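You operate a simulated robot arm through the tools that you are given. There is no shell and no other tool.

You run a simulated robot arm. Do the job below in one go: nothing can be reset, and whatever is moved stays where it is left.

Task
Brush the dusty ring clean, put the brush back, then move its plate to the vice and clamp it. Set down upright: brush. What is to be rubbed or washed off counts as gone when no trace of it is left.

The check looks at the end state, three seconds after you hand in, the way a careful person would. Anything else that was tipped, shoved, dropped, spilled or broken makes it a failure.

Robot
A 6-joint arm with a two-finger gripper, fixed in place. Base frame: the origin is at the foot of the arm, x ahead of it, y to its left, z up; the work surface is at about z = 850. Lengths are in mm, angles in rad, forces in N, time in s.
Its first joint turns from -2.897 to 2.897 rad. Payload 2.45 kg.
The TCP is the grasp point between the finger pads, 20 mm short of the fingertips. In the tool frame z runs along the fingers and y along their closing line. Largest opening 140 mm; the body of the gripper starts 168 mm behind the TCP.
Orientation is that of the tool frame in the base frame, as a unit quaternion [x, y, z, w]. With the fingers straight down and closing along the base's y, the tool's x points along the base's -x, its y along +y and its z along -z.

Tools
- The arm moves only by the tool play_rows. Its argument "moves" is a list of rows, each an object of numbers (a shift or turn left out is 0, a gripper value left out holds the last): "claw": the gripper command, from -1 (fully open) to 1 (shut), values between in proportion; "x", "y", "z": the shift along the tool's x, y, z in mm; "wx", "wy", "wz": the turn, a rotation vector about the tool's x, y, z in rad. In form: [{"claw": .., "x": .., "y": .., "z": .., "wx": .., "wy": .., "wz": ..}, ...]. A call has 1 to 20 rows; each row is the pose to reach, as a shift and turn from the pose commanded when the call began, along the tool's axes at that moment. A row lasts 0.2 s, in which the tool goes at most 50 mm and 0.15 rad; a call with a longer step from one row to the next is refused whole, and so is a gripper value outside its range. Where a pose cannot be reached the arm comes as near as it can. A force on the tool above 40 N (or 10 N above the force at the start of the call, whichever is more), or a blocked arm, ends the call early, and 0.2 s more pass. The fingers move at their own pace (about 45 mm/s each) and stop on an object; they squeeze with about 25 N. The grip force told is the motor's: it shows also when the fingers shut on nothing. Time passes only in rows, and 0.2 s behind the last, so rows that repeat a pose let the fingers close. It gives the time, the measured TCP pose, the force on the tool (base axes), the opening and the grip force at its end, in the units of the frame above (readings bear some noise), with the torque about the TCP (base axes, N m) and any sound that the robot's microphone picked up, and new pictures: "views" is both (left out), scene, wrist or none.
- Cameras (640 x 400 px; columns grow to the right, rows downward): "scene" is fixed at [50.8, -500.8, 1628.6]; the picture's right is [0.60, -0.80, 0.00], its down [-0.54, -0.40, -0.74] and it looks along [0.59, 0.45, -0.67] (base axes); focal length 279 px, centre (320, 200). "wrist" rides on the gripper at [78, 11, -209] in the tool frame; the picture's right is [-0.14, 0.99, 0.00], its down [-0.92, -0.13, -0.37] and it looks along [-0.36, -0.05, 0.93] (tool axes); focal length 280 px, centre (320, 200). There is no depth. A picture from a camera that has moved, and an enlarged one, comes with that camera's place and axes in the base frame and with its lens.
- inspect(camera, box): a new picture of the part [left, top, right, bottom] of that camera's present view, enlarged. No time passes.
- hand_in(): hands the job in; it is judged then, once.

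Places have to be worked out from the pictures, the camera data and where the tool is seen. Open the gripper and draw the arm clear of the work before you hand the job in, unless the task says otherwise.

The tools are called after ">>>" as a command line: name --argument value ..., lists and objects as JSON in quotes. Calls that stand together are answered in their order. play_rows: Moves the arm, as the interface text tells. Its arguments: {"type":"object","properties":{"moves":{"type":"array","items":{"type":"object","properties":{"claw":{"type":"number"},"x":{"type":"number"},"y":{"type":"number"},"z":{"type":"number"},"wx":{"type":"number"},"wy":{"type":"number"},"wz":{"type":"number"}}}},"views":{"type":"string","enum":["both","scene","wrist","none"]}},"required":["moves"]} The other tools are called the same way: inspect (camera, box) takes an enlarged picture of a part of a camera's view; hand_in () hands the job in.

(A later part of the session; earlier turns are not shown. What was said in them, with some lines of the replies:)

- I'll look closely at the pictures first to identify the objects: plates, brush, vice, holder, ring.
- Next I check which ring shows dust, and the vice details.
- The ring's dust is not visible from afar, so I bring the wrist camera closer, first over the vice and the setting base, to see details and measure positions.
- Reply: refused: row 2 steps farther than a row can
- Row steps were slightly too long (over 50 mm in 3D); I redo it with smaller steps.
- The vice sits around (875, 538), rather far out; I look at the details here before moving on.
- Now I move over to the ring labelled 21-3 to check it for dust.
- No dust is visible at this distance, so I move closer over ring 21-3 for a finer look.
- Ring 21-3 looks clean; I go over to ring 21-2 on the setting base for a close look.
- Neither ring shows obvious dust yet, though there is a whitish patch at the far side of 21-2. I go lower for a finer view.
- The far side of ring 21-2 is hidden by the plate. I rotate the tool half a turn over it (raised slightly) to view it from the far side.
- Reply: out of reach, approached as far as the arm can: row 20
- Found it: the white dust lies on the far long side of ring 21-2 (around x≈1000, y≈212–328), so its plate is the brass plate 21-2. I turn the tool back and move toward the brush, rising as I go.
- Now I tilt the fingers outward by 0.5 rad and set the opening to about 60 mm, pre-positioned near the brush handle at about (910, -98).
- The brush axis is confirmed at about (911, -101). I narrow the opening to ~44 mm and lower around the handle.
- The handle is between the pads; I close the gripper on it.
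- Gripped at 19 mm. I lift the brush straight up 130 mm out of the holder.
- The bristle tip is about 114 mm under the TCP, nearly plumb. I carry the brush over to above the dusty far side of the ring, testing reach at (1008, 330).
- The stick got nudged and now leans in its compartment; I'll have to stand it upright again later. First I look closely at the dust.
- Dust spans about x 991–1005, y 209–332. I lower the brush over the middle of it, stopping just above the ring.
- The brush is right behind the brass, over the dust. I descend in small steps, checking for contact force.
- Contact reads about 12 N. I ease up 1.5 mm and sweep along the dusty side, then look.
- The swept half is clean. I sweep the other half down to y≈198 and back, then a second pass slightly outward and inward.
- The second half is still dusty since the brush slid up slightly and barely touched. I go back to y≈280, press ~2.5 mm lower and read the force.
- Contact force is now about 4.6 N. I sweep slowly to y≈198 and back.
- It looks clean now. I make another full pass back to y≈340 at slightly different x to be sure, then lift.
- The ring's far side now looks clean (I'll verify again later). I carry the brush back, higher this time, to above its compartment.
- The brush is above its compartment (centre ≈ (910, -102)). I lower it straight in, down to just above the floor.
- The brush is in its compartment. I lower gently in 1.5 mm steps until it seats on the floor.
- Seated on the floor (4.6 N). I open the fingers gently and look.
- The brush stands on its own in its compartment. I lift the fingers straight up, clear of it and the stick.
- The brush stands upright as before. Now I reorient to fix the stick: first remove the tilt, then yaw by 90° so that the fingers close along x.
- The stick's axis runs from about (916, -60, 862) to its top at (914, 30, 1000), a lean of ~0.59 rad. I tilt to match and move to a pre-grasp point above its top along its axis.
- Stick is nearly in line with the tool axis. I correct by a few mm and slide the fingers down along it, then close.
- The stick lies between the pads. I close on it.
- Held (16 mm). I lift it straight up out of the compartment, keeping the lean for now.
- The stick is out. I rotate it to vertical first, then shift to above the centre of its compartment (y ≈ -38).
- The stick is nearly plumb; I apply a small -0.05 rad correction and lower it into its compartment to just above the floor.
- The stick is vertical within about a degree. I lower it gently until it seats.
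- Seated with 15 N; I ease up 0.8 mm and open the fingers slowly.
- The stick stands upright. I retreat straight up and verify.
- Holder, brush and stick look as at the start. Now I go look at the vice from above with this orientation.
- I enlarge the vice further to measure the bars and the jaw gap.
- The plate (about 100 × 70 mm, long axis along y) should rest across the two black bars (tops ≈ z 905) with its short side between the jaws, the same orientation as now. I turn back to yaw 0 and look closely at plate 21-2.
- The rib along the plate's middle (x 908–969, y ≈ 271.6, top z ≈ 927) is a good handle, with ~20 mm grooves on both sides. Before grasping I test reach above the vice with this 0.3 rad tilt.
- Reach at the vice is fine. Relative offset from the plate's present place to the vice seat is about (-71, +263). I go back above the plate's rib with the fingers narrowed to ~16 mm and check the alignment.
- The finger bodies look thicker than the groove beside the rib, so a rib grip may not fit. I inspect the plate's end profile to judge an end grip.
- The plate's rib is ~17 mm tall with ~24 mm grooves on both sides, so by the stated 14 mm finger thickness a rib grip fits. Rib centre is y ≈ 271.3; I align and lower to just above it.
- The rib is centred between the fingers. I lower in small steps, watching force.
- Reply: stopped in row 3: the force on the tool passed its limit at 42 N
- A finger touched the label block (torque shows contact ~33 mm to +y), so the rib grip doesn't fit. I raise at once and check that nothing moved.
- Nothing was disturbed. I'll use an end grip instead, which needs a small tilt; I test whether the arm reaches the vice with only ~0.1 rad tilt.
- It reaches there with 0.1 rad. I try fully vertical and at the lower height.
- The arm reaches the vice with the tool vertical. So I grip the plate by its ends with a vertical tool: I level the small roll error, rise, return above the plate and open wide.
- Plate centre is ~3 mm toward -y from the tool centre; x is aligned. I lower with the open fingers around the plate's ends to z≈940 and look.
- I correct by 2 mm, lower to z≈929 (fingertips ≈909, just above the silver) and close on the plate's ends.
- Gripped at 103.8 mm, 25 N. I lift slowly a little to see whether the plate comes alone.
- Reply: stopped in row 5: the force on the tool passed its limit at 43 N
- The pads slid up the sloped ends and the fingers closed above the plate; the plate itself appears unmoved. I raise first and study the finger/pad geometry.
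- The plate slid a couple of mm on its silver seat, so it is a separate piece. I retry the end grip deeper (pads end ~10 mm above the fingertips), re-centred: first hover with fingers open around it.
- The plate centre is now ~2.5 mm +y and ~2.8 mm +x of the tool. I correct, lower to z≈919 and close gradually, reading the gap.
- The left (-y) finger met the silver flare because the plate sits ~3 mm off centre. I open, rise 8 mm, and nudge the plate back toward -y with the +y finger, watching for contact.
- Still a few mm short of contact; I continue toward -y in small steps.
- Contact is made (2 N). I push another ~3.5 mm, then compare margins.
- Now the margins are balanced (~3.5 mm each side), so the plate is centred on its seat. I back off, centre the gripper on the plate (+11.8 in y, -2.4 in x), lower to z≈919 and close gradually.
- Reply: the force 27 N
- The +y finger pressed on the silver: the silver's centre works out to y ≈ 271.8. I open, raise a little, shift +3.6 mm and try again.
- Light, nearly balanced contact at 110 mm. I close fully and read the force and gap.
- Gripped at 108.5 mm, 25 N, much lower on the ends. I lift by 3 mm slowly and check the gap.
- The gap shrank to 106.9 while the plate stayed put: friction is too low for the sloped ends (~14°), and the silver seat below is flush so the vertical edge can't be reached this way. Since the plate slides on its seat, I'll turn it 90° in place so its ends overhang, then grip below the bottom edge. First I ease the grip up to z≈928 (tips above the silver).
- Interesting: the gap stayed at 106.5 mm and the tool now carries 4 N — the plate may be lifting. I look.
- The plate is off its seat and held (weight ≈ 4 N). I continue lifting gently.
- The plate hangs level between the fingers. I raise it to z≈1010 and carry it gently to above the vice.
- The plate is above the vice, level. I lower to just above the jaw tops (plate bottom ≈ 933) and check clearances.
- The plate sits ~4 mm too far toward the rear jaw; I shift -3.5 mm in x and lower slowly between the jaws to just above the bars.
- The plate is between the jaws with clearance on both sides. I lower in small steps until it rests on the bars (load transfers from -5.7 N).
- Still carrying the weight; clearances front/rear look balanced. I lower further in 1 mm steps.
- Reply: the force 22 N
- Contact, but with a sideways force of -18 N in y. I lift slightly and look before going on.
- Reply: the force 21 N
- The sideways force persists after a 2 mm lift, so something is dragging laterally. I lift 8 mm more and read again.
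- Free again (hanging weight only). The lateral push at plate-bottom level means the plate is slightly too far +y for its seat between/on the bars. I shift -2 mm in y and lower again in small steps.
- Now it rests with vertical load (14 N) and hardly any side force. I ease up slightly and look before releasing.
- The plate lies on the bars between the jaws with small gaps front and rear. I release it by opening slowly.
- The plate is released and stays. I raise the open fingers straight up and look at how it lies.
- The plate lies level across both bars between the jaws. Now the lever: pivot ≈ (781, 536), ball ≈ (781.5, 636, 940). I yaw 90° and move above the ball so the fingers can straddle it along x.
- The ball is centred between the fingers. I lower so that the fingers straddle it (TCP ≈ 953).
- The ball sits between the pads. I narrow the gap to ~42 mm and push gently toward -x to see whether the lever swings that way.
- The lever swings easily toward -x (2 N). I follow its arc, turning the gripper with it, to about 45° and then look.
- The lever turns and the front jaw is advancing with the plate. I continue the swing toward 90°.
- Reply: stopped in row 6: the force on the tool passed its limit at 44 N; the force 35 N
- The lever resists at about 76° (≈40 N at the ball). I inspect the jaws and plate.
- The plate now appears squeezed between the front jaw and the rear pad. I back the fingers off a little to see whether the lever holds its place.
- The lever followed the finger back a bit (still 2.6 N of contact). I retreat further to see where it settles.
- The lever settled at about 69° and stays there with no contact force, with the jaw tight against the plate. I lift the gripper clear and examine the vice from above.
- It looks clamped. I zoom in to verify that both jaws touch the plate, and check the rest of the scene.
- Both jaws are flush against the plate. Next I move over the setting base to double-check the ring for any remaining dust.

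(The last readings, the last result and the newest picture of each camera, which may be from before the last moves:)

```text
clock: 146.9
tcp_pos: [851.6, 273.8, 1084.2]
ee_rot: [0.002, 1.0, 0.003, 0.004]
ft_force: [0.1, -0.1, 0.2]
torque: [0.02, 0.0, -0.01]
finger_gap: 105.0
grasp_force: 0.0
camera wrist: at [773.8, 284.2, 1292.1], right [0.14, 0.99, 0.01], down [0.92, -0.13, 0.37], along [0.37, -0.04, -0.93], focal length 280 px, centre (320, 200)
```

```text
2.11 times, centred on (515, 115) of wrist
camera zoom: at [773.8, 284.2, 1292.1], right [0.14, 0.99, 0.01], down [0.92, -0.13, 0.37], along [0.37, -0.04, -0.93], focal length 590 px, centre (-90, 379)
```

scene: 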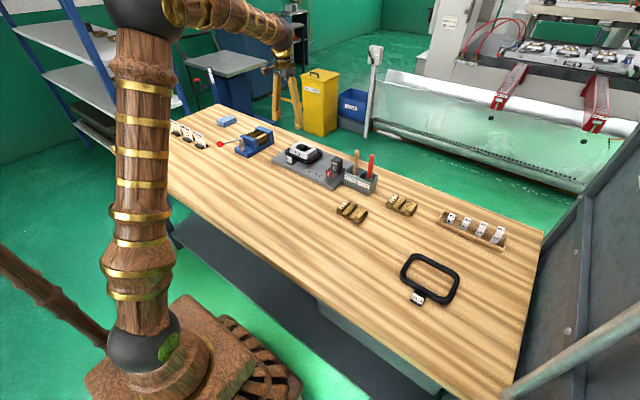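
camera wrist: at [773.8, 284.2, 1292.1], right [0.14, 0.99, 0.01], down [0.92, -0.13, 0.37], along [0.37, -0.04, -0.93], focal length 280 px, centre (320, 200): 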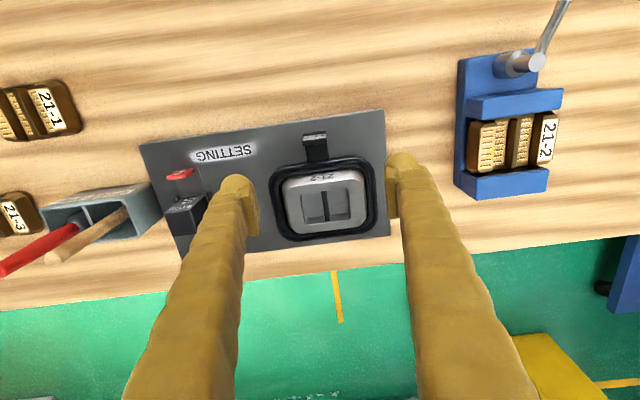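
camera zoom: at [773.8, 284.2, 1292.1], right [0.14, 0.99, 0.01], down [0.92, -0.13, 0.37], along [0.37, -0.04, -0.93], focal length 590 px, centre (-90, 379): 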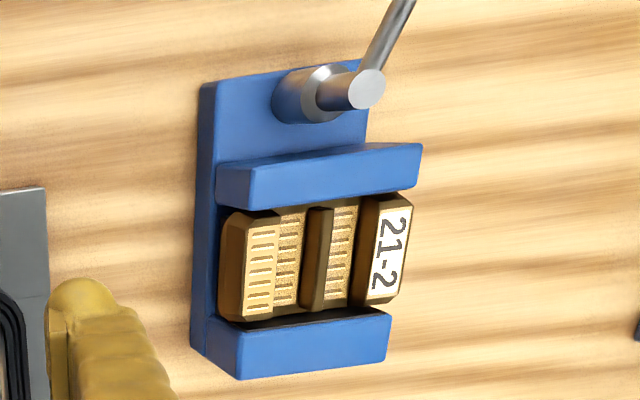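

The ring shows no dust anywhere, and the plate is clamped in the vice. I draw the arm up and back, clear of the work, with the gripper open.

>>> play_rows --moves '[{"claw": -1, "z": -40}, {"z": -80}, {"z": -115, "x": 30}, {"z": -145, "x": 65}, {"z": -170, "x": 105}, {"z": -190, "x": 148}, {"z": -210, "x": 190, "y": 15}, {"z": -225, "x": 230, "y": 40}, {"z": -235, "x": 265, "y": 70}, {"z": -240, "x": 282, "y": 100}, {"z": -240, "x": 282, "y": 120}, {"z": -240, "x": 282, "y": 120}]'

>>> inspect --camera "scene" --box '[150, 100, 330, 200]'

>>> inspect --camera "scene" --box '[320, 120, 520, 310]'

>>> inspect --camera "wrist" --box '[250, 150, 450, 300]'

```text
clock: 149.5
tcp_pos: [567.3, 390.0, 1323.0]
ee_rot: [0.001, 1.0, 0.004, 0.003]
ft_force: [0.5, -0.3, -0.5]
torque: [0.0, 0.0, 0.01]
finger_gap: 139.9
grasp_force: 0.0
camera wrist: at [488.1, 399.8, 1531.0], right [0.14, 0.99, 0.01], down [0.92, -0.13, 0.37], along [0.37, -0.04, -0.93], focal length 280 px, centre (320, 200)
```

scene: 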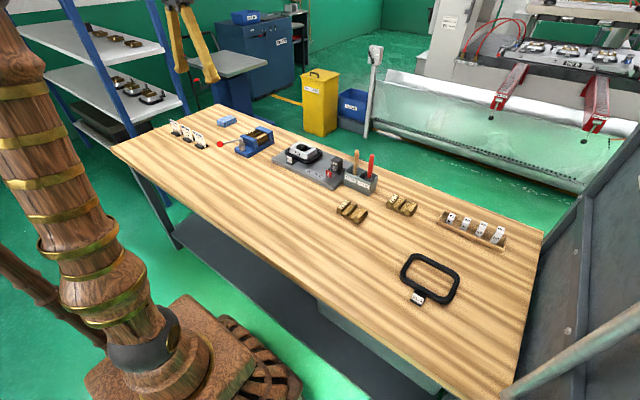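
wrist: 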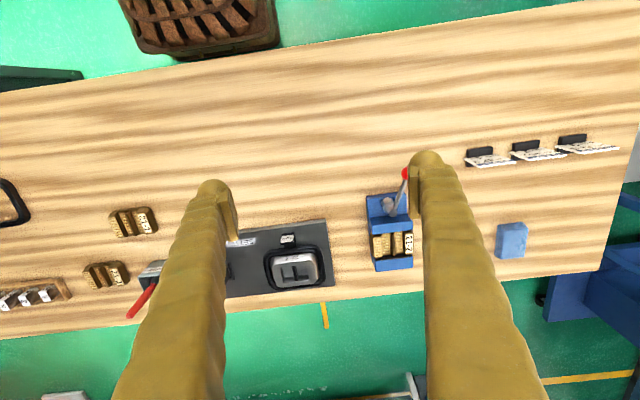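

```text
3.56 times, centred on (240, 150) of scene
camera zoom: at [50.8, -500.8, 1628.6], right [0.6, -0.8, 0.0], down [-0.54, -0.4, -0.74], along [0.59, 0.45, -0.67], focal length 993 px, centre (604, 378)
```

zoom: 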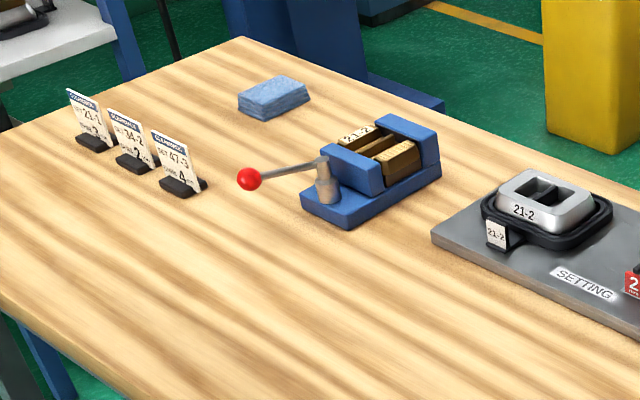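

```text
2.11 times, centred on (420, 215) of scene
camera zoom: at [50.8, -500.8, 1628.6], right [0.6, -0.8, 0.0], down [-0.54, -0.4, -0.74], along [0.59, 0.45, -0.67], focal length 588 px, centre (110, 168)
```

zoom: 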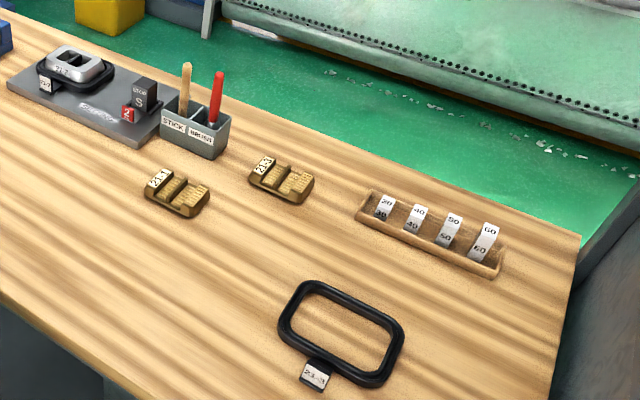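

```text
2.67 times, centred on (350, 225) of wrist
camera zoom: at [488.1, 399.8, 1531.0], right [0.14, 0.99, 0.01], down [0.92, -0.13, 0.37], along [0.37, -0.04, -0.93], focal length 748 px, centre (240, 133)
```

zoom: 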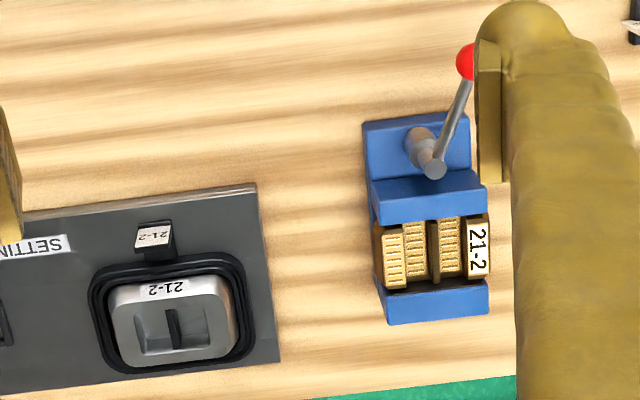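

The final views show the brush and stick upright in their holder, ring 21-2 clean, and plate 21-2 clamped in the vice with the lever holding at about 70°. The other objects are where they were at the start. The arm is clear and the gripper open, so I hand in.

>>> hand_in

```text
The job is handed in.
```

The job is handed in. Ring 21-2 is brushed clean, the brush is back upright in its slot, and plate 21-2 is clamped in the vice. I saw no verdict after handing in.

- **Ring:** the dust was on the far side of ring 21-2. After brushing, close views showed no trace of it.
- **Stick:** while carrying the brush I knocked the stick beside it, so it leaned in its slot. I picked it up and stood it upright again. The holder did not move.
- **Plate:** my first grip on plate 21-2 slipped and slid it a few millimetres on its silver seat, and my fingers touched the seat. I re-centred the plate and lifted it cleanly. The ring and seat looked undisturbed afterwards.
- **Clamp:** I turned the lever to about 76° at roughly 44 N, and it eased back to about 70° when I let go. Both jaws look tight against the plate and the lever held there. I did not test the hold by pushing on the plate.

The arm is back near its start position with the gripper open.
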